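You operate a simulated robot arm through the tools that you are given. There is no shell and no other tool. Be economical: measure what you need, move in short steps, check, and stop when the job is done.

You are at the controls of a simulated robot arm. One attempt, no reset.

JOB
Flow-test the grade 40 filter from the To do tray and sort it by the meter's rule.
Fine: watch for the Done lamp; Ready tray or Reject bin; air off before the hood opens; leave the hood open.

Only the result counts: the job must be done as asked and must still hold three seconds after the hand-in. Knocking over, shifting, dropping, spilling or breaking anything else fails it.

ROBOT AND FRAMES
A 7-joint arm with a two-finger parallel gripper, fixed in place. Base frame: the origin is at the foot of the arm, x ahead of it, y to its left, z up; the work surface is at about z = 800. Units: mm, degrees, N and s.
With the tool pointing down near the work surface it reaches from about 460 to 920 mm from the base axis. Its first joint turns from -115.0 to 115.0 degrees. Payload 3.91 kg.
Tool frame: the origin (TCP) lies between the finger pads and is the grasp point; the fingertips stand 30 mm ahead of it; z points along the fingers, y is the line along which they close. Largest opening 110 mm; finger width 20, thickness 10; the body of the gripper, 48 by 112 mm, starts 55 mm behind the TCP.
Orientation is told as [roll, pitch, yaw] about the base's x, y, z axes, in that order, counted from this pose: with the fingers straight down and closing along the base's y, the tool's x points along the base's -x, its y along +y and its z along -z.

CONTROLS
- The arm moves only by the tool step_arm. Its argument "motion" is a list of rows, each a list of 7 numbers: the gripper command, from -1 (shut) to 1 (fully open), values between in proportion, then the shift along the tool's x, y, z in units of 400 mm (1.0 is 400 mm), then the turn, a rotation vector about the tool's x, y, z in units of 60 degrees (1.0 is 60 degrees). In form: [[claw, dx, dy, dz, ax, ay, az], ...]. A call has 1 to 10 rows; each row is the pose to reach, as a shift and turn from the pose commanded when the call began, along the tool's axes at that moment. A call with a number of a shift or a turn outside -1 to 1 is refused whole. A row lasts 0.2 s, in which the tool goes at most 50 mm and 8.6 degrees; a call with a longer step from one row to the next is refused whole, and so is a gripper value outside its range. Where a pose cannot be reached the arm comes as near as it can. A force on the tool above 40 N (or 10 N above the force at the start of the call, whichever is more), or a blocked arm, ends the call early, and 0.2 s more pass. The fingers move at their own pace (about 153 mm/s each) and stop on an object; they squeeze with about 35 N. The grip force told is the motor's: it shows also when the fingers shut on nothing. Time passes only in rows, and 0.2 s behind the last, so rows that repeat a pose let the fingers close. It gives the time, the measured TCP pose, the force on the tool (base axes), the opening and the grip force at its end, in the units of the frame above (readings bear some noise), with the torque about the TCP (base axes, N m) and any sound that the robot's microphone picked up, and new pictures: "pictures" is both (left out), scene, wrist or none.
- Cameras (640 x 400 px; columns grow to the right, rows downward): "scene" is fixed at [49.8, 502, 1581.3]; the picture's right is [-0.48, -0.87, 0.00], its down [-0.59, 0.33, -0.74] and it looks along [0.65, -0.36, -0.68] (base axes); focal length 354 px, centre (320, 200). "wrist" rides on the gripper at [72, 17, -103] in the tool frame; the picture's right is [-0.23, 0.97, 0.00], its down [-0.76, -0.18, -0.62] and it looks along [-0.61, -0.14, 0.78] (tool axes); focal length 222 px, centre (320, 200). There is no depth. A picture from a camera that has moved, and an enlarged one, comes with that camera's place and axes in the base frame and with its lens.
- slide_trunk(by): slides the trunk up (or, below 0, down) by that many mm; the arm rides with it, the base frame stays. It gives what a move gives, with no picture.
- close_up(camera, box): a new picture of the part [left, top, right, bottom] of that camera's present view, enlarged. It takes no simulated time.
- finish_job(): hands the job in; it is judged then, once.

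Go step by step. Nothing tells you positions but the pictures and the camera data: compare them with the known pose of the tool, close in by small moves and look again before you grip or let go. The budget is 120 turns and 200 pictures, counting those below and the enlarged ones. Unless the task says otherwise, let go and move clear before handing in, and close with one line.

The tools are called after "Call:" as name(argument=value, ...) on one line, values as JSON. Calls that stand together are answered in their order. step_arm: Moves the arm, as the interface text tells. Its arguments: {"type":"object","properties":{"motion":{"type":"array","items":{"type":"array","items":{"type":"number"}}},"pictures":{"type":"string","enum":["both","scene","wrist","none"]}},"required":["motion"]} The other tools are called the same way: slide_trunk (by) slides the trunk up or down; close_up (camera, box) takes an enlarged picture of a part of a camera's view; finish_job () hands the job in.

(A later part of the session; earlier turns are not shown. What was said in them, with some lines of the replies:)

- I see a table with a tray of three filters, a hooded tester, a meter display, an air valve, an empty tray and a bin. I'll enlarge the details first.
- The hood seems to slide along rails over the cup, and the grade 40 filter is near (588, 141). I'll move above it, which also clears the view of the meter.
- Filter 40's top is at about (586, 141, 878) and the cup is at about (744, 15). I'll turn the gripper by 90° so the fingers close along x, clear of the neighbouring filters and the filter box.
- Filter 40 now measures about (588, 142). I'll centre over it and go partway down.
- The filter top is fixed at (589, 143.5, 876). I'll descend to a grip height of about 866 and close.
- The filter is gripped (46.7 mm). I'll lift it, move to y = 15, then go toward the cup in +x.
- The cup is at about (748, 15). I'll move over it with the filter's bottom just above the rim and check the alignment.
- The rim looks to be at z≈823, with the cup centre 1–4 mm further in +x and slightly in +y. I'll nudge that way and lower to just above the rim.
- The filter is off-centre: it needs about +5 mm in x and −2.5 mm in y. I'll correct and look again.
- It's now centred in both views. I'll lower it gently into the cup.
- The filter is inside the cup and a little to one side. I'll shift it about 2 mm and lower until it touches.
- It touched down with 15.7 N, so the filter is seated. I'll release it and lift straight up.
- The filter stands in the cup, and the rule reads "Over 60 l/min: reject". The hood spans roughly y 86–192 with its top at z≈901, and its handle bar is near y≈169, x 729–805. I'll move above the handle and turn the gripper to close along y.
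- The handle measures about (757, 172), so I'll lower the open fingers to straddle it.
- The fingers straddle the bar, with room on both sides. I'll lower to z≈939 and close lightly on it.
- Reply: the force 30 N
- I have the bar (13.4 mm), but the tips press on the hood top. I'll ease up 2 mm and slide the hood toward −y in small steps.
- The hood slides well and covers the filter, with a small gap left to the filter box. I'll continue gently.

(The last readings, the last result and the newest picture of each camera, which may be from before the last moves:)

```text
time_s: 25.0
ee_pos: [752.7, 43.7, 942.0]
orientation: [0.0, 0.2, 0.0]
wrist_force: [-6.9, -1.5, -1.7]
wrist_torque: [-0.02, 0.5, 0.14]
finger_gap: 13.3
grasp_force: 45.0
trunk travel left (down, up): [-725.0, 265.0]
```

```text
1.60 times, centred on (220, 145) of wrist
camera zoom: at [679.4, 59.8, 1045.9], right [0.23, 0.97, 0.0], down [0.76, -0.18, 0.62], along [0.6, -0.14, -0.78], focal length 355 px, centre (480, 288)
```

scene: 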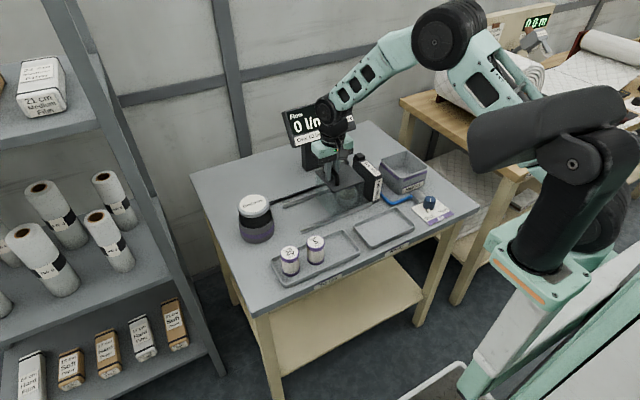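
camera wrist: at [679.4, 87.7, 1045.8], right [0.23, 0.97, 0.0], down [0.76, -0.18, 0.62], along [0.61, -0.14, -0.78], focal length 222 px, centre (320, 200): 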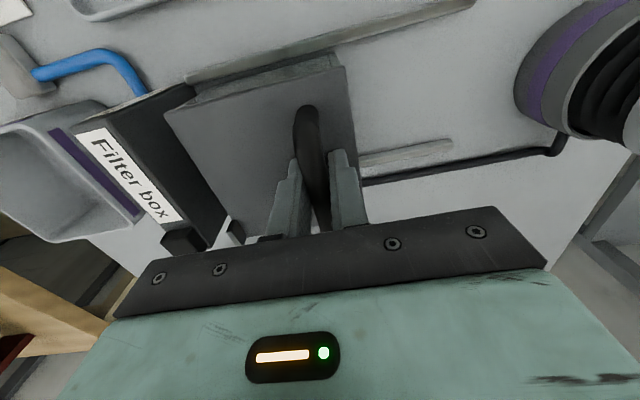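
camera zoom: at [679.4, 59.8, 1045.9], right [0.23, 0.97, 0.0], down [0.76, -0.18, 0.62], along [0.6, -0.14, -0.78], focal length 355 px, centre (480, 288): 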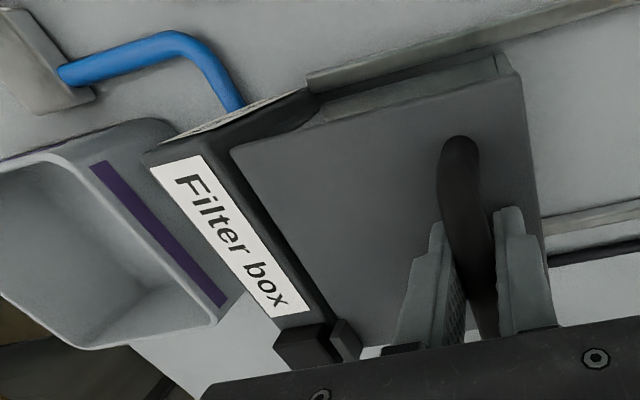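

It's almost in contact. I'll push a few more millimetres until I feel resistance.

Call:
step_arm(motion=[[-1, 0, -0.005, 0, 0, 0, 0], [-1, 0, -0.01, 0, 0, 0, 0], [-1, 0, -0.015, 0, 0, 0, 0], [-1, 0, -0.02, 0, 0, 0, 0]], pictures="none")

Call:
close_up(camera="wrist", box=[40, 20, 400, 270])

```text
time_s: 26.0
ee_pos: [752.5, 39.5, 941.5]
orientation: [0.3, 0.0, 0.2]
wrist_force: [0.0, 21.7, -9.1]
wrist_torque: [0.04, 0.85, -0.2]
finger_gap: 13.4
grasp_force: 44.7
trunk travel left (down, up): [-725.0, 265.0]
```

```text
1.60 times, centred on (220, 145) of wrist
camera zoom: at [679.1, 55.8, 1045.8], right [0.22, 0.97, 0.0], down [0.76, -0.18, 0.62], along [0.61, -0.14, -0.78], focal length 355 px, centre (480, 288)
```

zoom: 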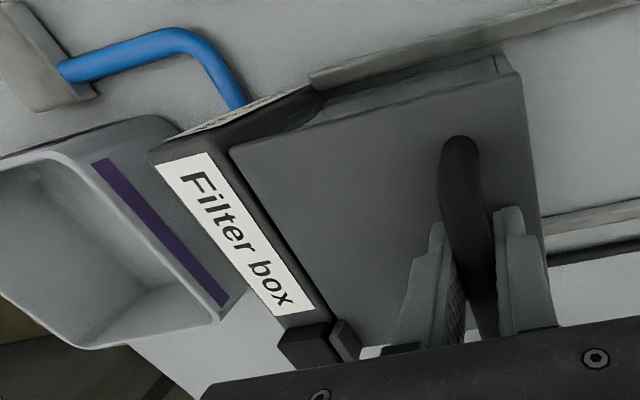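

The hood is shut against the filter box (22 N contact). I'll relax, release, lift, and move above the air valve knob near (594, −177).

Call:
step_arm(motion=[[-1, 0, 0.008, 0, 0, 0, 0], [-0.4, 0, 0.008, 0, 0, 0, 0], [0, 0, 0.008, 0, 0, 0, 0], [0, 0, 0.008, -0.08, 0, 0, 0], [0, 0, 0.008, -0.18, 0, 0, 0], [0, 0.08, -0.08, -0.18, 0, 0, 0], [0, 0.16, -0.17, -0.18, 0, 0, 0], [0, 0.24, -0.26, -0.18, 0, 0, 0], [0, 0.32, -0.35, -0.18, 0, 0, 0], [0, 0.39, -0.44, -0.18, 0, 0, 0]], pictures="none")

Call:
step_arm(motion=[[0, 0, -0.1, 0.05, 0, 0, 0], [0, 0, -0.1, 0.05, 0, 0, 0]])

Call:
close_up(camera="scene", box=[270, 90, 400, 220])

Call:
close_up(camera="wrist", box=[200, 20, 440, 200])

```text
time_s: 28.2
ee_pos: [595.0, -141.9, 1013.4]
orientation: [0.1, 0.0, 0.1]
wrist_force: [0.1, -0.2, -0.7]
wrist_torque: [-0.02, 0.04, 0.04]
finger_gap: 54.9
grasp_force: 0.0
trunk travel left (down, up): [-725.0, 265.0]
```

```text
time_s: 28.8
ee_pos: [595.0, -180.2, 994.8]
orientation: [0.1, 0.0, 0.0]
wrist_force: [-0.1, 0.4, 0.5]
wrist_torque: [-0.05, -0.01, -0.01]
finger_gap: 54.9
grasp_force: 0.2
trunk travel left (down, up): [-725.0, 265.0]
camera wrist: at [522.7, -163.5, 1097.9], right [0.23, 0.97, 0.0], down [0.76, -0.18, 0.62], along [0.61, -0.14, -0.78], focal length 222 px, centre (320, 200)
```

scene: 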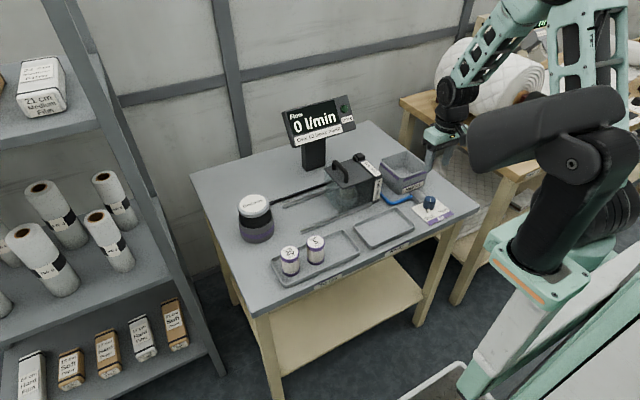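
wrist: 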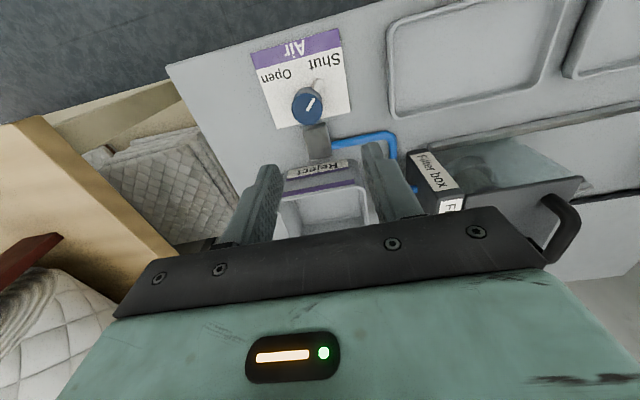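

```text
3.08 times, centred on (335, 155) of scene
camera zoom: at [49.8, 502.0, 1581.3], right [-0.48, -0.87, 0.0], down [-0.59, 0.33, -0.74], along [0.65, -0.36, -0.68], focal length 1090 px, centre (274, 338)
```

zoom: 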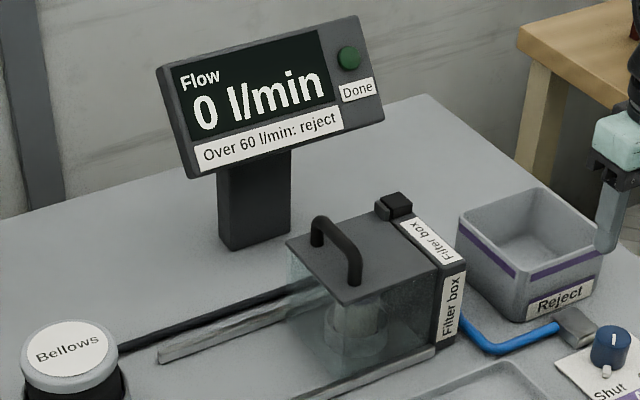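

```text
2.22 times, centred on (320, 110) of wrist
camera zoom: at [522.7, -163.5, 1097.9], right [0.23, 0.97, 0.0], down [0.76, -0.18, 0.62], along [0.61, -0.14, -0.78], focal length 494 px, centre (320, 400)
```

zoom: 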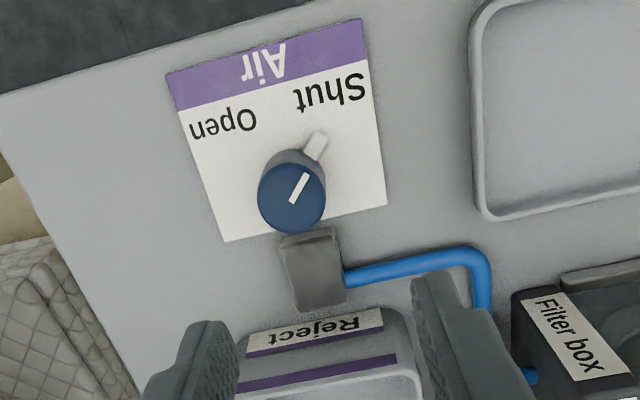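

The pointer and nub sit at Shut; turning toward Open is about 80° counter-clockwise seen from above. The knob is at about (598, −192) with its top near z 838. I'll turn the gripper to −40° first and come down over it with the fingers wider.

Call:
step_arm(motion=[[0.2, -0.0075, -0.03, 0, 0, 0, 0.14], [0.2, -0.0075, -0.03, 0.06, 0, 0, 0.28], [0.2, -0.0075, -0.03, 0.12, 0, 0, 0.42], [0.2, -0.0075, -0.03, 0.18, 0, 0, 0.56], [0.2, -0.0075, -0.03, 0.23, 0, 0, 0.667], [0.2, -0.0075, -0.03, 0.23, 0, 0, 0.667]], pictures="none")

Call:
close_up(camera="wrist", box=[200, 50, 440, 230])

Call:
close_up(camera="scene", box=[370, 130, 500, 240])

```text
time_s: 30.2
ee_pos: [598.5, -192.9, 902.8]
orientation: [0.0, 0.1, -40.1]
wrist_force: [-0.3, -0.5, 0.7]
wrist_torque: [0.01, -0.03, -0.02]
finger_gap: 66.4
grasp_force: 0.0
trunk travel left (down, up): [-725.0, 265.0]
```

```text
2.22 times, centred on (320, 140) of wrist
camera zoom: at [554.0, -133.7, 1006.9], right [0.8, 0.6, 0.0], down [0.47, -0.63, 0.62], along [0.37, -0.5, -0.78], focal length 494 px, centre (320, 333)
```

zoom: 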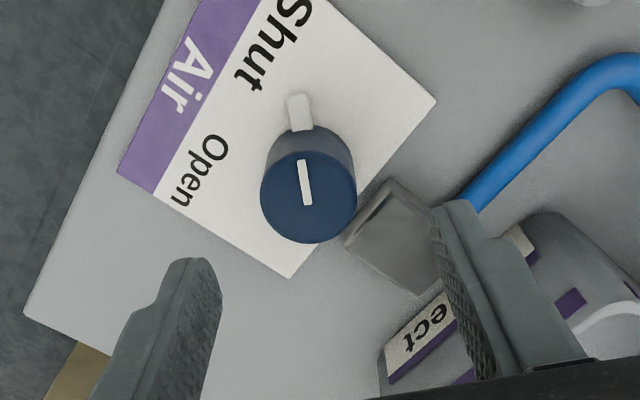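

```text
3.64 times, centred on (435, 185) of scene
camera zoom: at [49.8, 502.0, 1581.3], right [-0.48, -0.87, 0.0], down [-0.59, 0.33, -0.74], along [0.65, -0.36, -0.68], focal length 1288 px, centre (-98, 254)
```

zoom: 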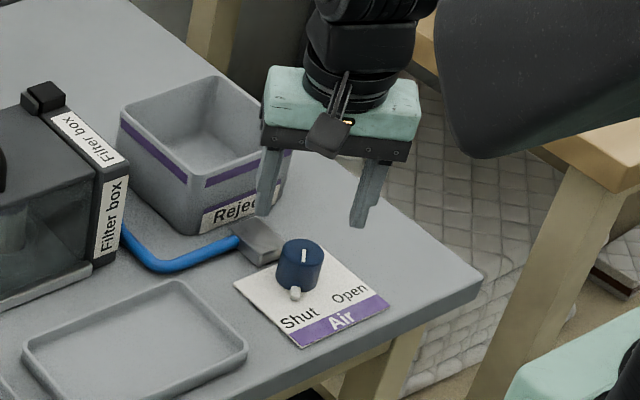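

The knob centre is about (595, −192). I'll lower to z≈852 so the tips stay above the hose connector, then close on the knob.

Call:
step_arm(motion=[[0.2, 0.0065, -0.004, 0.06, 0, 0, 0], [0.2, 0.0065, -0.004, 0.11, 0, 0, 0], [0.2, 0.0065, -0.004, 0.127, 0, 0, 0], [0.2, 0.0065, -0.004, 0.127, 0, 0, 0], [-0.2, 0.0065, -0.004, 0.127, 0, 0, 0], [-0.6, 0.0065, -0.004, 0.127, 0, 0, 0], [-1, 0.0065, -0.004, 0.127, 0, 0, 0]], pictures="none")

Call:
close_up(camera="wrist", box=[200, 50, 440, 230])

Call:
close_up(camera="scene", box=[370, 130, 500, 240])

```text
time_s: 31.8
ee_pos: [594.6, -194.1, 852.4]
orientation: [-0.1, 0.0, -40.2]
wrist_force: [-11.3, -16.3, -0.4]
wrist_torque: [-0.69, 0.34, 0.01]
finger_gap: 34.7
grasp_force: 45.3
trunk travel left (down, up): [-725.0, 265.0]
```

```text
2.22 times, centred on (320, 140) of wrist
camera zoom: at [550.2, -135.2, 956.0], right [0.8, 0.6, 0.0], down [0.47, -0.63, 0.62], along [0.37, -0.5, -0.78], focal length 494 px, centre (320, 333)
```

zoom: 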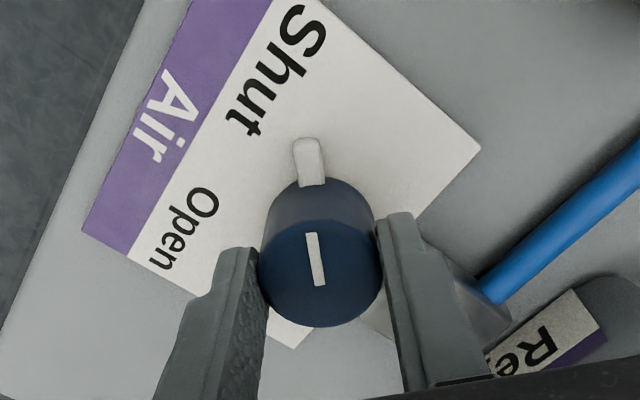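

```text
3.64 times, centred on (435, 185) of scene
camera zoom: at [49.8, 502.0, 1581.3], right [-0.48, -0.87, 0.0], down [-0.59, 0.33, -0.74], along [0.65, -0.36, -0.68], focal length 1288 px, centre (-98, 254)
```

zoom: 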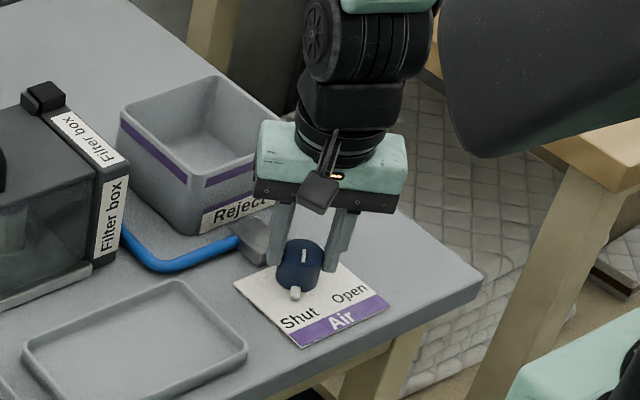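

The knob is held well. I'll relax the sideways load by 2 mm and turn counter-clockwise (toward Open) by 60° first.

Call:
step_arm(motion=[[-1, 0, -0.005, 0, 0, 0, 0], [-1, 0, -0.005, 0, 0, 0, -0.14], [-1, 0, -0.005, 0, 0, 0, -0.28], [-1, 0, -0.005, 0, 0, 0, -0.42], [-1, 0, -0.005, 0, 0, 0, -0.56], [-1, 0, -0.005, 0, 0, 0, -0.7], [-1, 0, -0.005, 0, 0, 0, -0.84], [-1, 0, -0.005, 0, 0, 0, -0.98]])

Call:
close_up(camera="wrist", box=[200, 50, 440, 230])

Call:
close_up(camera="scene", box=[270, 90, 370, 160])

```text
time_s: 33.6
ee_pos: [594.8, -195.1, 851.6]
orientation: [0.0, -0.1, 18.9]
wrist_force: [-6.0, -17.5, 22.0]
wrist_torque: [-0.66, -0.12, -0.03]
finger_gap: 34.6
grasp_force: 45.3
trunk travel left (down, up): [-725.0, 265.0]
camera wrist: at [520.2, -202.7, 955.7], right [-0.1, 0.99, 0.0], down [0.78, 0.08, 0.62], along [0.62, 0.06, -0.78], focal length 222 px, centre (320, 200)
```

scene: 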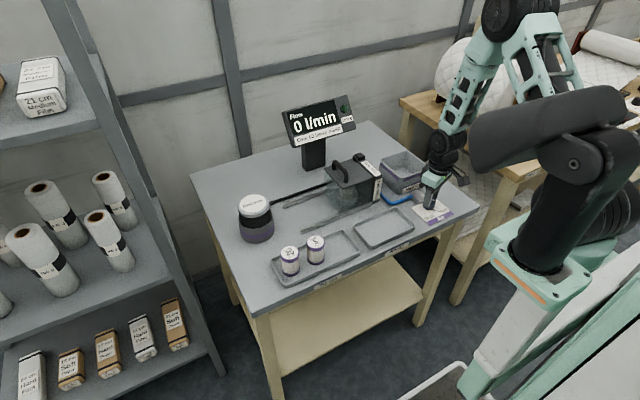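
wrist: 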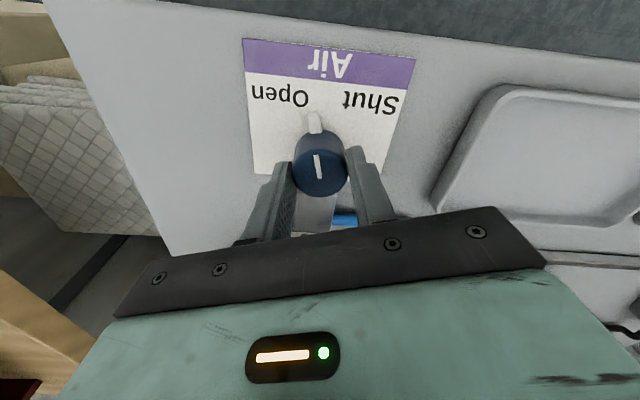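

```text
2.22 times, centred on (320, 140) of wrist
camera zoom: at [520.2, -202.7, 955.7], right [-0.1, 0.99, 0.0], down [0.78, 0.08, 0.62], along [0.62, 0.06, -0.78], focal length 494 px, centre (320, 333)
```

zoom: 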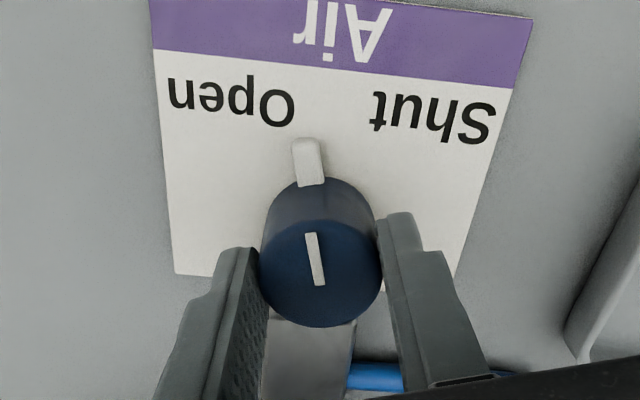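

```text
5.71 times, centred on (320, 125) of scene
camera zoom: at [49.8, 502.0, 1581.3], right [-0.48, -0.87, 0.0], down [-0.59, 0.33, -0.74], along [0.65, -0.36, -0.68], focal length 2024 px, centre (320, 629)
```

zoom: 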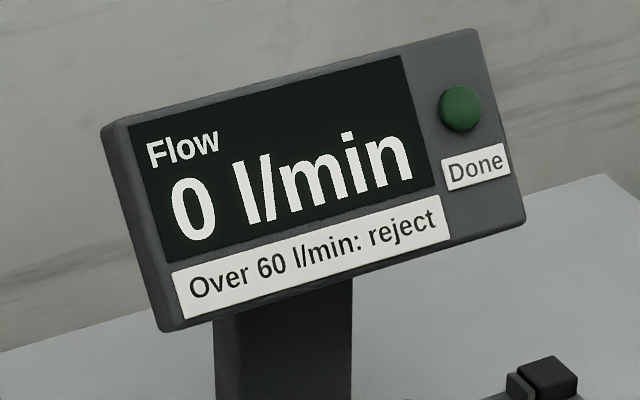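

The knob turned with the gripper and the pointer is now about two-thirds of the way. I'll turn a further 25° or so.

Call:
step_arm(motion=[[-1, 0, -0.004, -0.003, 0, 0, 0], [-1, 0, -0.004, -0.003, 0, 0, -0.13], [-1, 0, -0.004, -0.003, 0, 0, -0.26], [-1, 0, -0.004, -0.003, 0, 0, -0.36], [-1, 0, -0.004, -0.003, 0, 0, -0.42], [-1, 0, -0.004, -0.003, 0, 0, -0.42]], pictures="none")

Call:
close_up(camera="wrist", box=[200, 50, 440, 230])

Call:
close_up(camera="scene", box=[270, 90, 400, 220])

```text
time_s: 35.0
ee_pos: [594.8, -195.9, 851.9]
orientation: [0.2, 0.0, 44.1]
wrist_force: [-3.1, -9.2, -10.6]
wrist_torque: [-0.47, 0.31, 0.01]
finger_gap: 34.4
grasp_force: 45.2
trunk travel left (down, up): [-725.0, 265.0]
```

```text
2.22 times, centred on (320, 140) of wrist
camera zoom: at [530.9, -233.8, 955.8], right [-0.51, 0.86, 0.0], down [0.67, 0.4, 0.62], along [0.53, 0.32, -0.78], focal length 494 px, centre (320, 333)
```

zoom: 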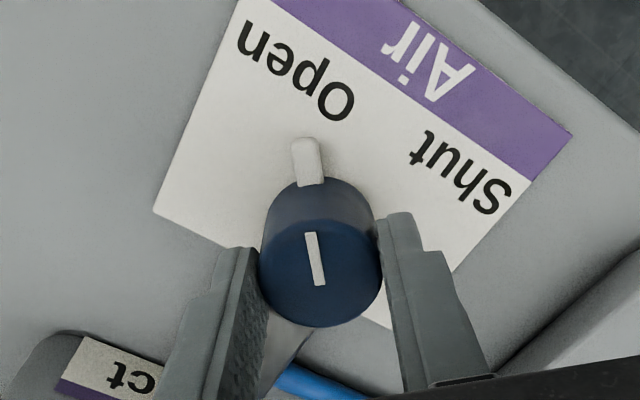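

```text
3.08 times, centred on (335, 155) of scene
camera zoom: at [49.8, 502.0, 1581.3], right [-0.48, -0.87, 0.0], down [-0.59, 0.33, -0.74], along [0.65, -0.36, -0.68], focal length 1090 px, centre (274, 338)
```

zoom: 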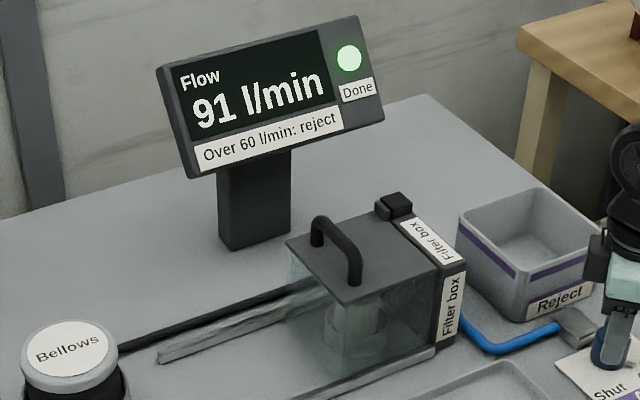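

The Done lamp is lit and the meter shows 91 l/min. I'll wait a little to confirm that it's stable.

Call:
step_arm(motion=[[-1, 0, 0, 0.001, 0, 0, 0], [-1, 0, 0, 0.001, 0, 0, 0], [-1, 0, 0, 0.001, 0, 0, 0], [-1, 0, 0, 0.001, 0, 0, 0], [-1, 0, 0, 0.001, 0, 0, 0], [-1, 0, 0, 0.001, 0, 0, 0], [-1, 0, 0, 0.001, 0, 0, 0], [-1, 0, 0, 0.001, 0, 0, 0], [-1, 0, 0, 0.001, 0, 0, 0], [-1, 0, 0, 0.001, 0, 0, 0]], pictures="none")

Call:
close_up(camera="scene", box=[270, 90, 400, 220])

```text
time_s: 37.2
ee_pos: [594.6, -195.6, 852.3]
orientation: [0.1, 0.0, 44.1]
wrist_force: [-4.6, -0.2, -18.1]
wrist_torque: [0.11, 0.0, 0.02]
finger_gap: 34.7
grasp_force: 44.8
trunk travel left (down, up): [-725.0, 265.0]
```

```text
3.08 times, centred on (335, 155) of scene
camera zoom: at [49.8, 502.0, 1581.3], right [-0.48, -0.87, 0.0], down [-0.59, 0.33, -0.74], along [0.65, -0.36, -0.68], focal length 1090 px, centre (274, 338)
```

zoom: 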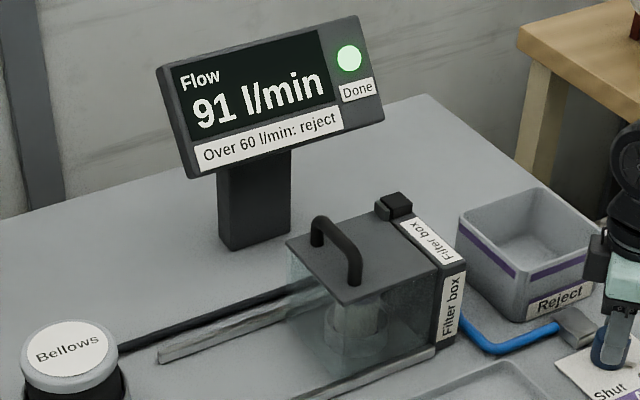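

The reading holds at 91 l/min with Done lit, so this filter is a reject. I'll turn the air back to Shut.

Call:
step_arm(motion=[[-1, 0, 0, 0, 0, 0, 0.14], [-1, 0, 0, 0, 0, 0, 0.28], [-1, 0, 0, 0, 0, 0, 0.42], [-1, 0, 0, 0, 0, 0, 0.56], [-1, 0, 0, 0, 0, 0, 0.7], [-1, 0, 0, 0, 0, 0, 0.84], [-1, 0, 0, 0, 0, 0, 0.98]], pictures="none")

Call:
step_arm(motion=[[-1, 0, 0, 0, 0, 0, 0.13], [-1, 0, 0, 0, 0, 0, 0.26], [-1, 0, 0, 0, 0, 0, 0.36], [-1, 0, 0, 0, 0, 0, 0.42], [-1, 0, 0, 0, 0, 0, 0.42]], pictures="none")

Call:
close_up(camera="wrist", box=[200, 50, 440, 230])

Call:
close_up(camera="scene", box=[270, 90, 400, 220])

```text
time_s: 38.8
ee_pos: [596.0, -195.0, 852.6]
orientation: [0.2, 0.2, -14.9]
wrist_force: [-10.4, 4.6, -4.5]
wrist_torque: [0.35, 0.65, -0.01]
finger_gap: 34.7
grasp_force: 44.4
trunk travel left (down, up): [-725.0, 265.0]
```

```text
time_s: 40.0
ee_pos: [594.9, -193.4, 851.1]
orientation: [0.1, -0.1, -40.1]
wrist_force: [-7.8, 3.9, 3.4]
wrist_torque: [0.66, 0.71, -0.03]
finger_gap: 34.5
grasp_force: 44.7
trunk travel left (down, up): [-725.0, 265.0]
```

```text
2.22 times, centred on (320, 140) of wrist
camera zoom: at [550.0, -135.6, 956.0], right [0.8, 0.6, 0.0], down [0.47, -0.63, 0.62], along [0.37, -0.5, -0.78], focal length 494 px, centre (320, 333)
```

zoom: 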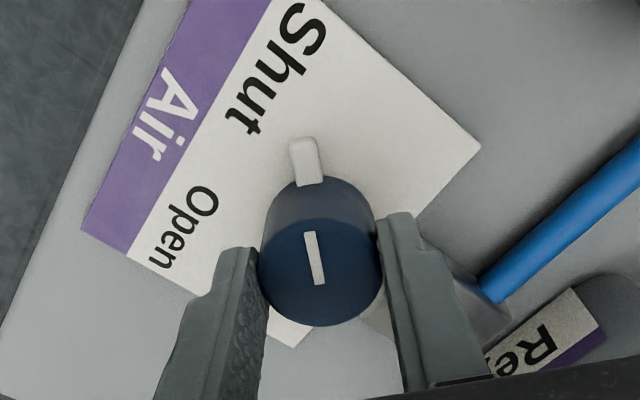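

```text
3.08 times, centred on (335, 155) of scene
camera zoom: at [49.8, 502.0, 1581.3], right [-0.48, -0.87, 0.0], down [-0.59, 0.33, -0.74], along [0.65, -0.36, -0.68], focal length 1090 px, centre (274, 338)
```

zoom: 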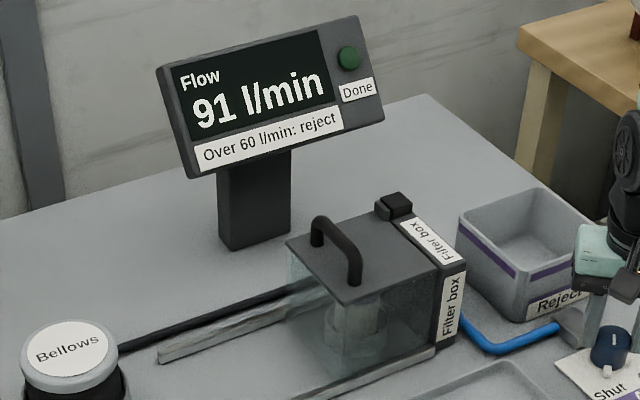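

The air is shut (pointer back where it started) and the Done lamp is off. I'll release the knob, rise, and return above the hood handle at about (752, 42).

Call:
step_arm(motion=[[-0.5, 0, 0, 0, 0, 0, 0], [0.2, 0, 0, 0, 0, 0, 0], [0.2, 0, 0, 0, 0, 0, 0], [0.2, 0, 0, -0.1, 0, 0, 0], [0.2, 0, 0, -0.2, 0, 0, 0], [0.2, 0, 0, -0.3, 0, 0, 0], [0.2, 0, 0, -0.4, 0, 0, 0]], pictures="scene")

Call:
step_arm(motion=[[0.2, 0.012, 0.115, 0, 0, 0, 0], [0.2, 0.025, 0.23, 0, 0, 0, -0.14], [0.2, 0.038, 0.345, 0, 0, 0, -0.28], [0.2, 0.051, 0.46, 0, 0, 0, -0.42], [0.0, 0.064, 0.58, 0, 0, 0, -0.56], [0.0, 0.077, 0.7025, 0, 0, 0, -0.667], [0.0, 0.077, 0.7025, 0, 0, 0, -0.667]])

Call:
close_up(camera="scene", box=[370, 150, 480, 240])

```text
time_s: 41.6
ee_pos: [596.8, -195.0, 1012.2]
orientation: [0.0, 0.2, -39.9]
wrist_force: [0.5, -0.9, -0.1]
wrist_torque: [0.0, 0.03, 0.02]
finger_gap: 66.1
grasp_force: 0.0
trunk travel left (down, up): [-725.0, 265.0]
```

scene: 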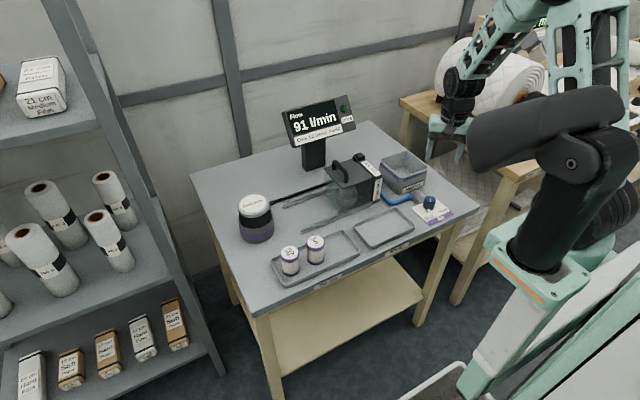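

```text
time_s: 43.2
ee_pos: [749.7, 36.4, 1013.0]
orientation: [0.1, 0.0, 0.1]
wrist_force: [-0.4, -0.7, -0.1]
wrist_torque: [-0.01, 0.0, 0.01]
finger_gap: 54.9
grasp_force: 0.1
trunk travel left (down, up): [-725.0, 265.0]
camera wrist: at [678.4, 54.1, 1116.2], right [0.23, 0.97, 0.0], down [0.76, -0.18, 0.62], along [0.61, -0.14, -0.78], focal length 222 px, centre (320, 200)
```

scene: 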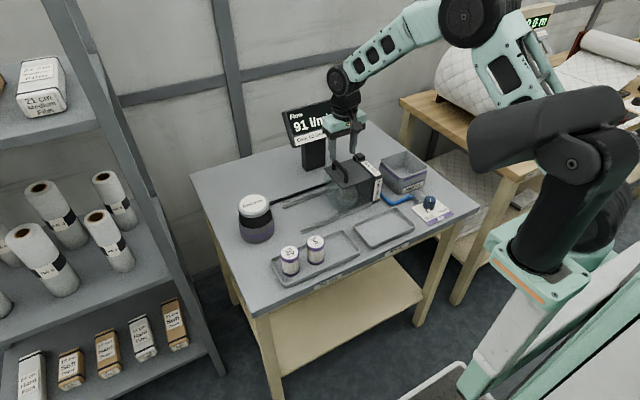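
wrist: 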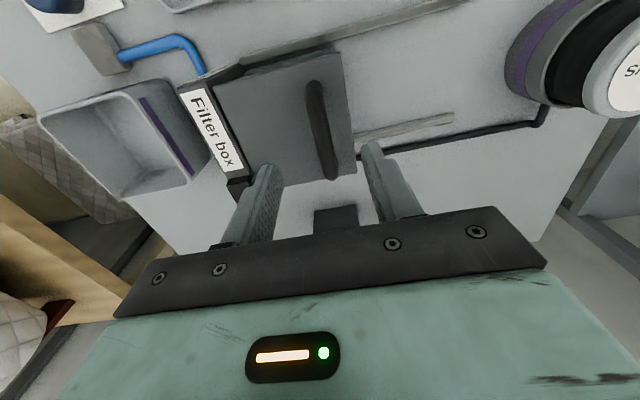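

```text
4.44 times, centred on (425, 195) of scene
camera zoom: at [49.8, 502.0, 1581.3], right [-0.48, -0.87, 0.0], down [-0.59, 0.33, -0.74], along [0.65, -0.36, -0.68], focal length 1574 px, centre (-147, 222)
```

zoom: 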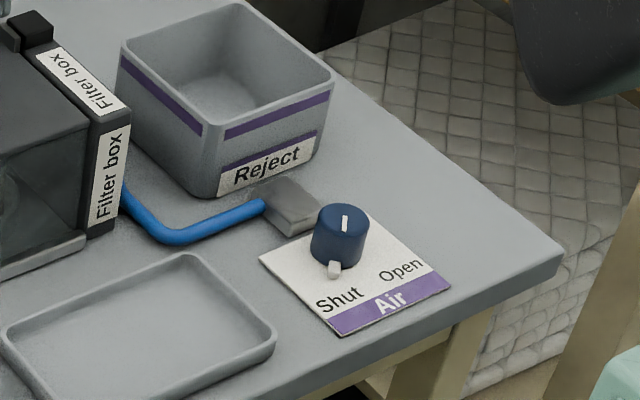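

The valve is at Shut. I'll lower over the handle and grip it.

Call:
step_arm(motion=[[0, 0, 0.01, 0.08, 0, 0, 0], [0, 0, 0.01, 0.14, 0, 0, 0], [0, 0, 0.01, 0.172, 0, 0, 0], [0, 0, 0.01, 0.172, 0, 0, 0], [-0.6, 0, 0.01, 0.172, 0, 0, 0], [-1, 0, 0.01, 0.172, 0, 0, 0], [-1, 0, 0.01, 0.172, 0, 0, 0]], pictures="none")

Call:
close_up(camera="scene", box=[250, 120, 400, 230])

```text
time_s: 44.8
ee_pos: [752.2, 42.8, 944.4]
orientation: [0.1, 0.0, 0.0]
wrist_force: [0.1, -3.3, -0.7]
wrist_torque: [0.01, -0.17, 0.0]
finger_gap: 13.4
grasp_force: 45.1
trunk travel left (down, up): [-725.0, 265.0]
```

```text
3.64 times, centred on (325, 175) of scene
camera zoom: at [49.8, 502.0, 1581.3], right [-0.48, -0.87, 0.0], down [-0.59, 0.33, -0.74], along [0.65, -0.36, -0.68], focal length 1288 px, centre (302, 291)
```

zoom: 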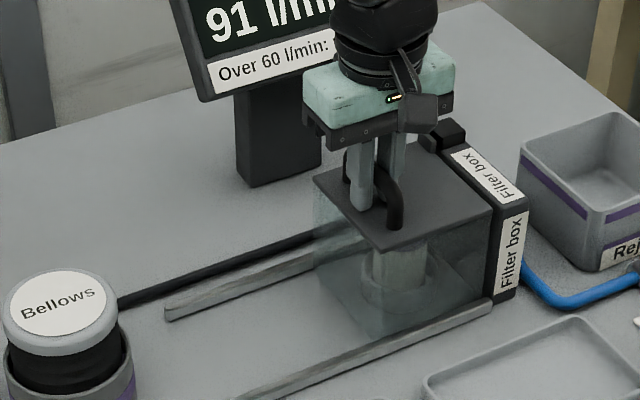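

The handle is gripped. I'll slide the hood back in +y to its original position at y≈172.

Call:
step_arm(motion=[[-1, 0, 0.02, 0, 0, 0, 0], [-1, 0, 0.05, 0, 0, 0, 0], [-1, 0, 0.09, 0, 0, 0, 0], [-1, 0, 0.13, 0, 0, 0, 0], [-1, 0, 0.17, 0, 0, 0, 0], [-1, 0, 0.21, 0, 0, 0, 0], [-1, 0, 0.25, 0, 0, 0, 0], [-1, 0, 0.29, 0, 0, 0, 0], [-1, 0, 0.32, 0, 0, 0, 0], [-1, 0, 0.325, 0, 0, 0, 0]], pictures="none")

Call:
close_up(camera="scene", box=[230, 120, 400, 240])

```text
time_s: 47.0
ee_pos: [752.9, 175.3, 942.4]
orientation: [0.0, 0.1, 0.0]
wrist_force: [5.0, -2.2, -7.8]
wrist_torque: [0.03, 0.02, -0.01]
finger_gap: 13.8
grasp_force: 45.3
trunk travel left (down, up): [-725.0, 265.0]
```

```text
3.33 times, centred on (315, 180) of scene
camera zoom: at [49.8, 502.0, 1581.3], right [-0.48, -0.87, 0.0], down [-0.59, 0.33, -0.74], along [0.65, -0.36, -0.68], focal length 1180 px, centre (337, 267)
```

zoom: 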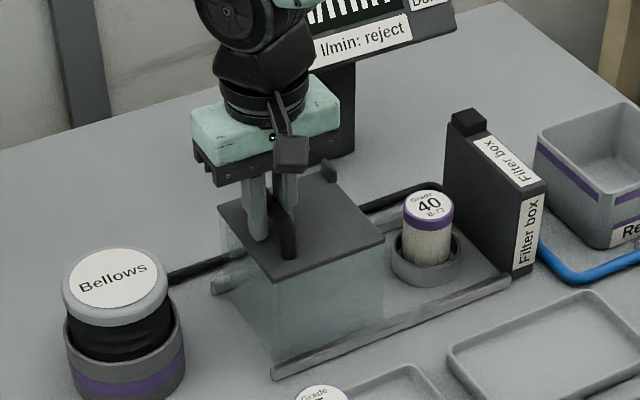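

The hood is open and the filter still stands in the cup. I'll release the handle, lift, turn to −90°, and go back above the filter.

Call:
step_arm(motion=[[-0.5, 0, 0, 0, 0, 0, 0], [0, 0, 0, 0, 0, 0, 0], [0, 0, 0, -0.08, 0, 0, 0], [0, 0, 0, -0.17, 0, 0, 0.14], [0.3, -0.007, -0.1, -0.17, 0, 0, 0.28], [0.5, -0.007, -0.2, -0.17, 0, 0, 0.42], [0.5, -0.007, -0.3, -0.17, 0, 0, 0.56], [0.5, -0.007, -0.4025, -0.17, 0, 0, 0.7], [0.5, -0.007, -0.4025, -0.17, 0, 0, 0.84], [0.5, -0.007, -0.4025, -0.17, 0, 0, 0.98]], pictures="none")

Call:
step_arm(motion=[[0.5, 0, 0, 0, 0, 0, 0.14], [0.5, 0, 0, 0, 0, 0, 0.28], [0.5, 0, 0, 0, 0, 0, 0.42], [0.5, 0, 0, 0, 0, 0, 0.52], [0.5, 0, 0, 0, 0, 0, 0.52]])

Call:
close_up(camera="wrist", box=[200, 0, 520, 200])

```text
time_s: 49.2
ee_pos: [755.5, 11.8, 1011.9]
orientation: [0.1, 0.1, -59.1]
wrist_force: [0.2, 1.2, -1.0]
wrist_torque: [-0.03, 0.03, 0.01]
finger_gap: 82.7
grasp_force: 0.2
trunk travel left (down, up): [-725.0, 265.0]
```

```text
time_s: 50.4
ee_pos: [754.6, 11.4, 1011.4]
orientation: [0.0, 0.1, -90.1]
wrist_force: [-0.1, -0.2, 0.5]
wrist_torque: [0.05, 0.02, 0.02]
finger_gap: 82.5
grasp_force: 0.0
trunk travel left (down, up): [-725.0, 265.0]
camera wrist: at [772.2, 84.2, 1114.8], right [0.97, -0.23, 0.0], down [-0.18, -0.76, 0.62], along [-0.14, -0.61, -0.78], focal length 222 px, centre (320, 200)
```

scene: 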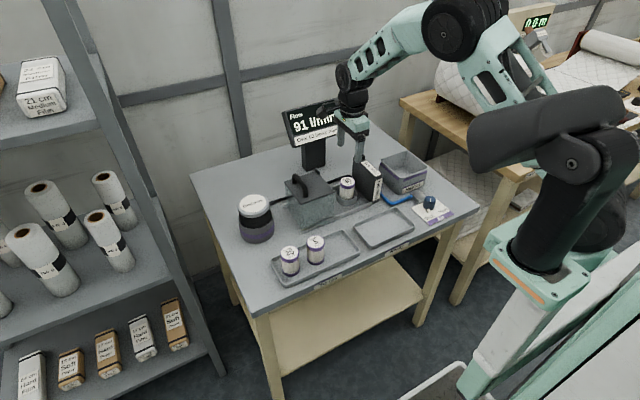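
wrist: 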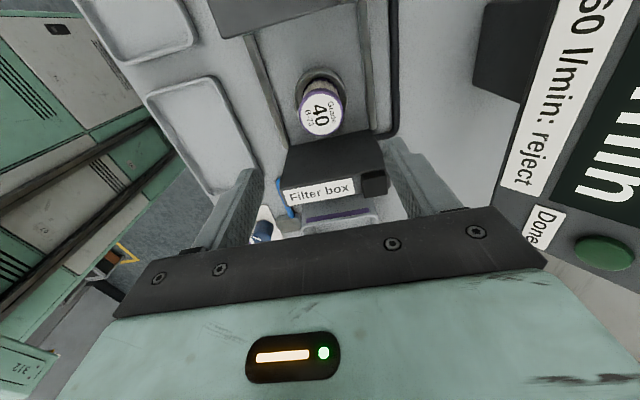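

```text
2.00 times, centred on (360, 100) of wrist
camera zoom: at [772.2, 84.2, 1114.8], right [0.97, -0.23, 0.0], down [-0.18, -0.76, 0.62], along [-0.14, -0.61, -0.78], focal length 444 px, centre (240, 400)
```

zoom: 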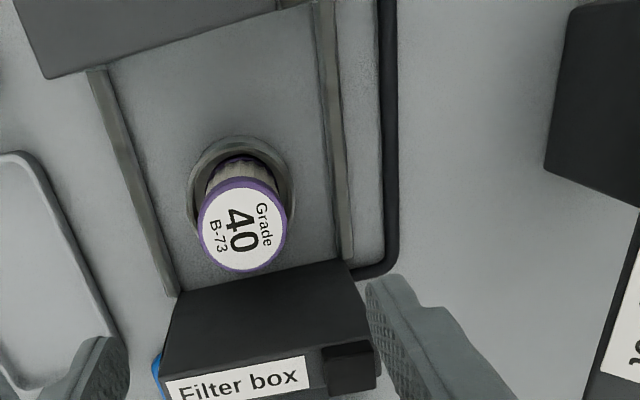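

The filter is at about (756, 12). I'll go straight down and grip it as before.

Call:
step_arm(motion=[[0.5, 0.003, 0.004, 0.1, 0, 0, 0], [0.5, 0.003, 0.004, 0.2, 0, 0, 0], [0.5, 0.003, 0.004, 0.29, 0, 0, 0], [0.5, 0.003, 0.004, 0.34, 0, 0, 0], [0.5, 0.003, 0.004, 0.356, 0, 0, 0], [0.5, 0.003, 0.004, 0.356, 0, 0, 0], [0, 0.003, 0.004, 0.356, 0, 0, 0], [-0.6, 0.003, 0.004, 0.356, 0, 0, 0], [-0.6, 0.003, 0.004, 0.356, 0, 0, 0]])

Call:
close_up(camera="scene", box=[310, 140, 440, 220])

```text
time_s: 52.4
ee_pos: [755.4, 14.4, 869.5]
orientation: [0.1, 0.1, -90.1]
wrist_force: [-0.2, 0.5, -0.3]
wrist_torque: [0.0, -0.02, 0.01]
finger_gap: 46.9
grasp_force: 35.2
trunk travel left (down, up): [-725.0, 265.0]
camera wrist: at [773.4, 86.0, 973.0], right [0.97, -0.23, 0.0], down [-0.18, -0.76, 0.62], along [-0.14, -0.61, -0.78], focal length 222 px, centre (320, 200)
```

scene: 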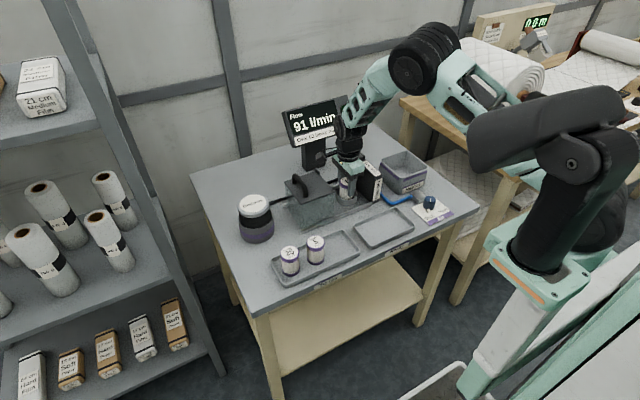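
wrist: 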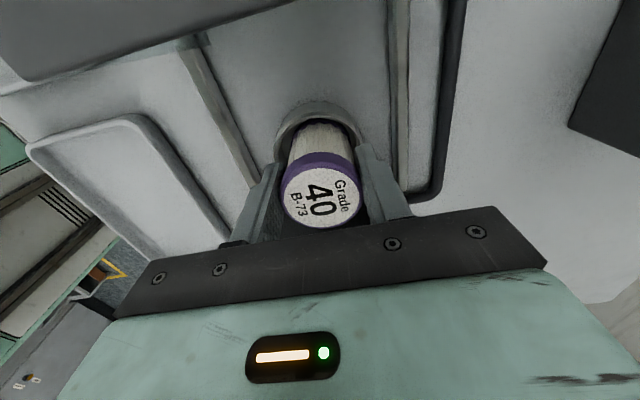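

```text
4.92 times, centred on (375, 180) of scene
camera zoom: at [49.8, 502.0, 1581.3], right [-0.48, -0.87, 0.0], down [-0.59, 0.33, -0.74], along [0.65, -0.36, -0.68], focal length 1743 px, centre (49, 298)
```

zoom: 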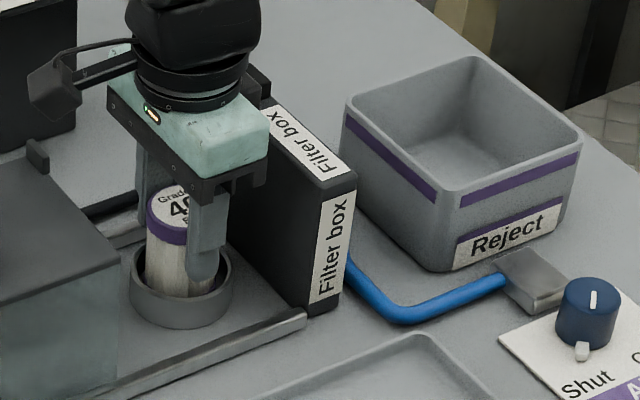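

The filter is gripped. The Reject bin spans about x 688–800, y −255 to −141, so its centre is near (745, −198). I'll lift well clear of the filter box and carry it over.

Call:
step_arm(motion=[[-0.6, 0, 0, -0.06, 0, 0, 0], [-0.6, 0, 0, -0.16, 0, 0, 0], [-0.6, 0, 0, -0.26, 0, 0, 0], [-0.6, 0, 0, -0.34, 0, 0, 0], [-0.6, -0.1, -0.005, -0.34, 0, 0, 0], [-0.6, -0.21, -0.01, -0.34, 0, 0, 0], [-0.6, -0.32, -0.015, -0.34, 0, 0, 0], [-0.6, -0.43, -0.02, -0.34, 0, 0, 0], [-0.6, -0.53, -0.026, -0.34, 0, 0, 0], [-0.6, -0.53, -0.026, -0.34, 0, 0, 0]])

Call:
close_up(camera="scene", box=[340, 120, 470, 220])

```text
time_s: 54.6
ee_pos: [748.0, -197.4, 1003.3]
orientation: [0.0, 0.1, -90.1]
wrist_force: [1.1, 0.0, 0.1]
wrist_torque: [0.01, 0.0, 0.05]
finger_gap: 47.1
grasp_force: 34.9
trunk travel left (down, up): [-725.0, 265.0]
camera wrist: at [763.6, -125.2, 1107.3], right [0.97, -0.23, 0.0], down [-0.18, -0.76, 0.62], along [-0.14, -0.61, -0.78], focal length 222 px, centre (320, 200)
```

scene: 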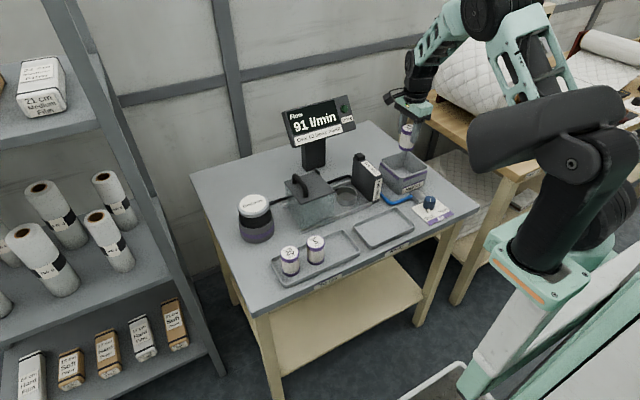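
wrist: 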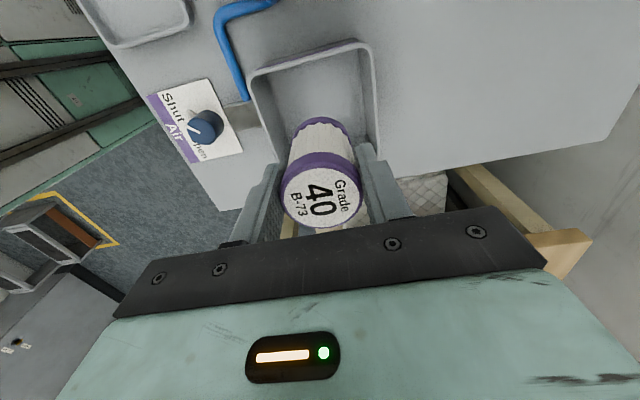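

```text
4.00 times, centred on (405, 170) of scene
camera zoom: at [49.8, 502.0, 1581.3], right [-0.48, -0.87, 0.0], down [-0.59, 0.33, -0.74], along [0.65, -0.36, -0.68], focal length 1416 px, centre (-20, 320)
```

zoom: 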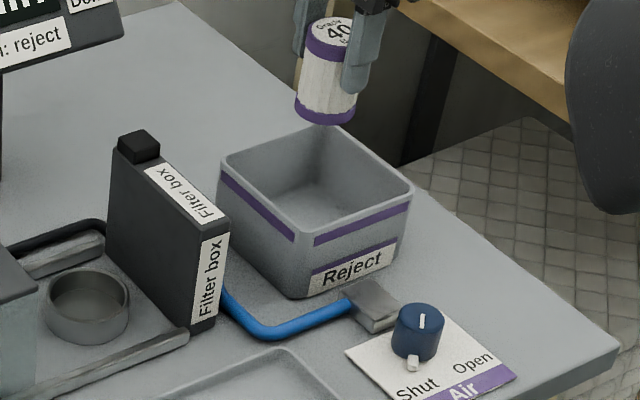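

Both views put the bin centre at (747, −200). I'll lower partway into it and check.

Call:
step_arm(motion=[[-0.6, -0.007, 0, 0.08, 0, 0, 0], [-0.6, -0.007, 0, 0.16, 0, 0, 0], [-0.6, -0.007, 0, 0.24, 0, 0, 0], [-0.6, -0.007, 0, 0.24, 0, 0, 0]])

Call:
close_up(camera="scene", box=[340, 120, 470, 220])

```text
time_s: 55.6
ee_pos: [746.6, -199.4, 908.1]
orientation: [0.0, 0.1, -89.9]
wrist_force: [-0.6, -0.8, -1.1]
wrist_torque: [-0.01, -0.02, 0.03]
finger_gap: 46.9
grasp_force: 35.3
trunk travel left (down, up): [-725.0, 265.0]
camera wrist: at [764.3, -127.5, 1011.7], right [0.97, -0.23, 0.0], down [-0.18, -0.76, 0.62], along [-0.14, -0.61, -0.78], focal length 222 px, centre (320, 200)
```

scene: 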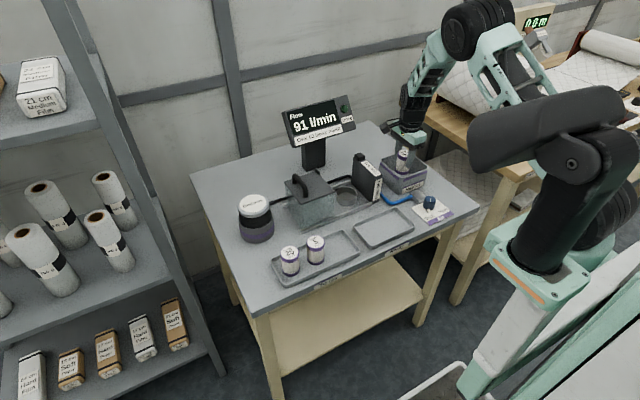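
wrist: 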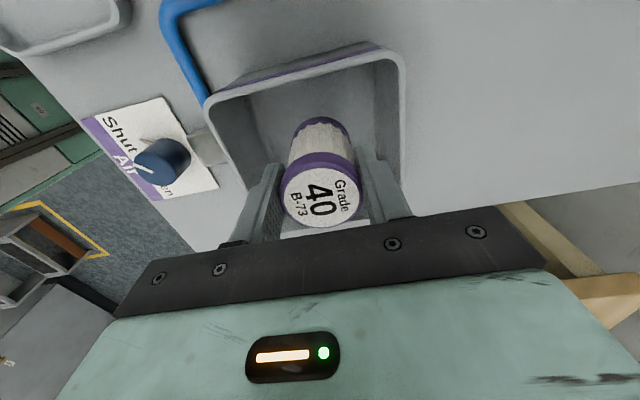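

```text
4.00 times, centred on (405, 170) of scene
camera zoom: at [49.8, 502.0, 1581.3], right [-0.48, -0.87, 0.0], down [-0.59, 0.33, -0.74], along [0.65, -0.36, -0.68], focal length 1416 px, centre (-20, 320)
```

zoom: 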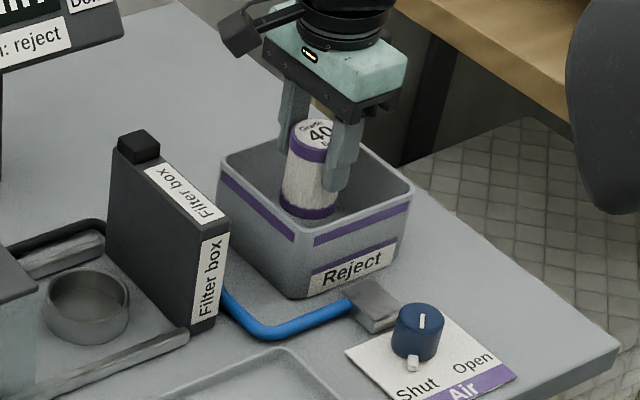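

The filter is centred inside the bin. I'll lower gently to the floor.

Call:
step_arm(motion=[[-0.6, 0, 0, 0.04, 0, 0, 0], [-0.6, 0, 0, 0.075, 0, 0, 0], [-0.6, 0, 0, 0.085, 0, 0, 0], [-0.6, 0, 0, 0.092, 0, 0, 0], [-0.6, 0, 0, 0.098, 0, 0, 0]], pictures="none")

Call:
close_up(camera="scene", box=[340, 120, 470, 220])

```text
time_s: 56.8
ee_pos: [747.5, -200.3, 871.3]
orientation: [0.0, 0.1, -90.1]
wrist_force: [-0.2, 1.0, 0.1]
wrist_torque: [-0.02, -0.02, 0.01]
finger_gap: 46.6
grasp_force: 34.8
trunk travel left (down, up): [-725.0, 265.0]
```

```text
4.00 times, centred on (405, 170) of scene
camera zoom: at [49.8, 502.0, 1581.3], right [-0.48, -0.87, 0.0], down [-0.59, 0.33, -0.74], along [0.65, -0.36, -0.68], focal length 1416 px, centre (-20, 320)
```

zoom: 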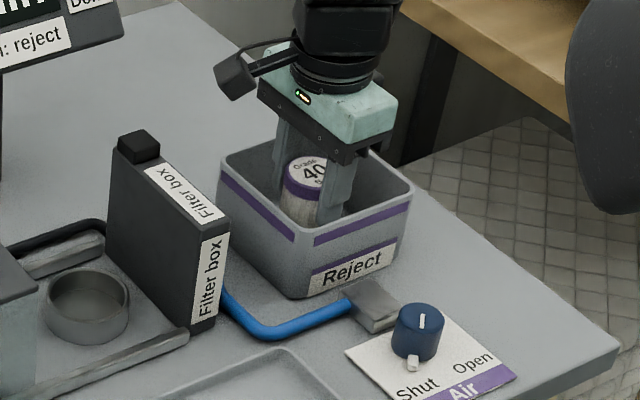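

Call:
step_arm(motion=[[-0.6, 0, 0, 0.005, 0, 0, 0], [-0.6, 0, 0, 0.01, 0, 0, 0], [-0.6, 0, 0, 0.014, 0, 0, 0]], pictures="none")

```text
time_s: 57.6
ee_pos: [745.9, -200.3, 865.8]
orientation: [0.1, 0.0, -90.0]
wrist_force: [-1.6, 0.9, 18.1]
wrist_torque: [0.1, -0.25, 0.06]
finger_gap: 46.7
grasp_force: 35.1
trunk travel left (down, up): [-725.0, 265.0]
```

The filter touches the bin floor (18 N). I'll open just enough to free it, then lift straight out.

Call:
step_arm(motion=[[-0.6, 0, 0, -0.003, 0, 0, 0], [0.1, 0, 0, -0.003, 0, 0, 0], [0.12, 0, 0, -0.003, 0, 0, 0], [0.12, 0, 0, -0.05, 0, 0, 0], [0.12, 0, 0, -0.15, 0, 0, 0], [0.12, 0, 0, -0.25, 0, 0, 0], [0.12, 0, 0, -0.35, 0, 0, 0], [0.12, 0, 0, -0.35, 0, 0, 0]])

Call:
close_up(camera="scene", box=[340, 120, 470, 220])

Call:
close_up(camera="scene", box=[230, 120, 400, 290])

```text
time_s: 59.4
ee_pos: [745.5, -201.3, 1002.4]
orientation: [0.0, 0.1, -90.0]
wrist_force: [0.6, -0.7, -0.4]
wrist_torque: [0.0, 0.05, -0.02]
finger_gap: 61.6
grasp_force: 0.0
trunk travel left (down, up): [-725.0, 265.0]
camera wrist: at [762.6, -128.7, 1106.4], right [0.97, -0.23, 0.0], down [-0.18, -0.76, 0.62], along [-0.14, -0.61, -0.78], focal length 222 px, centre (320, 200)
```

scene: 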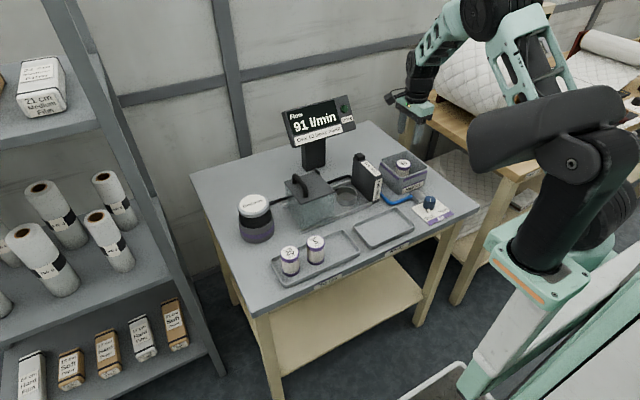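
wrist: 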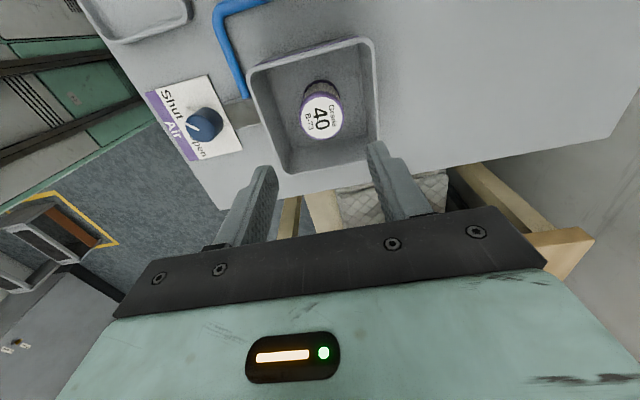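

```text
4.00 times, centred on (405, 170) of scene
camera zoom: at [49.8, 502.0, 1581.3], right [-0.48, -0.87, 0.0], down [-0.59, 0.33, -0.74], along [0.65, -0.36, -0.68], focal length 1416 px, centre (-20, 320)
```

zoom: 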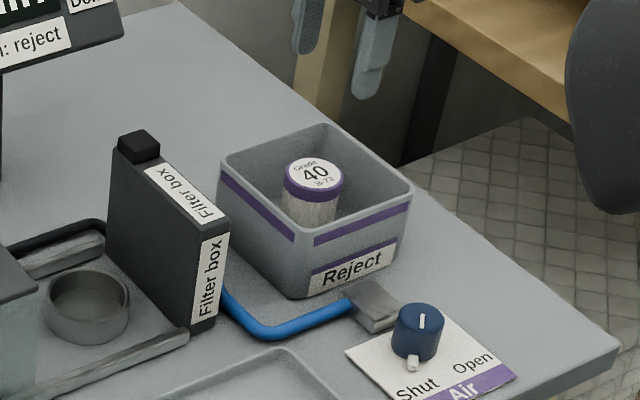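

```text
2.35 times, centred on (315, 205) of scene
camera zoom: at [49.8, 502.0, 1581.3], right [-0.48, -0.87, 0.0], down [-0.59, 0.33, -0.74], along [0.65, -0.36, -0.68], focal length 833 px, centre (332, 188)
```

zoom: 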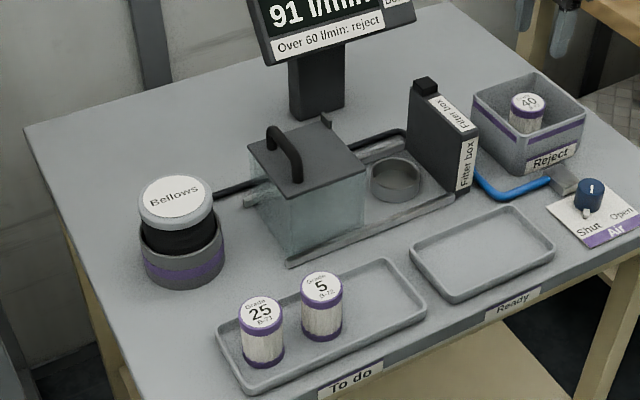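

The grade 40 filter stands upright in the Reject bin, the air is shut, the hood is open, and nothing else has moved. The arm is clear, so I'm handing in.

Call:
finish_job()

```text
The job is handed in.
```

The grade 40 filter tested at 91 l/min with the Done lamp lit, over the meter's 60 l/min limit, so it went in the Reject bin; the air was shut off before the hood was opened, and the hood is left open.
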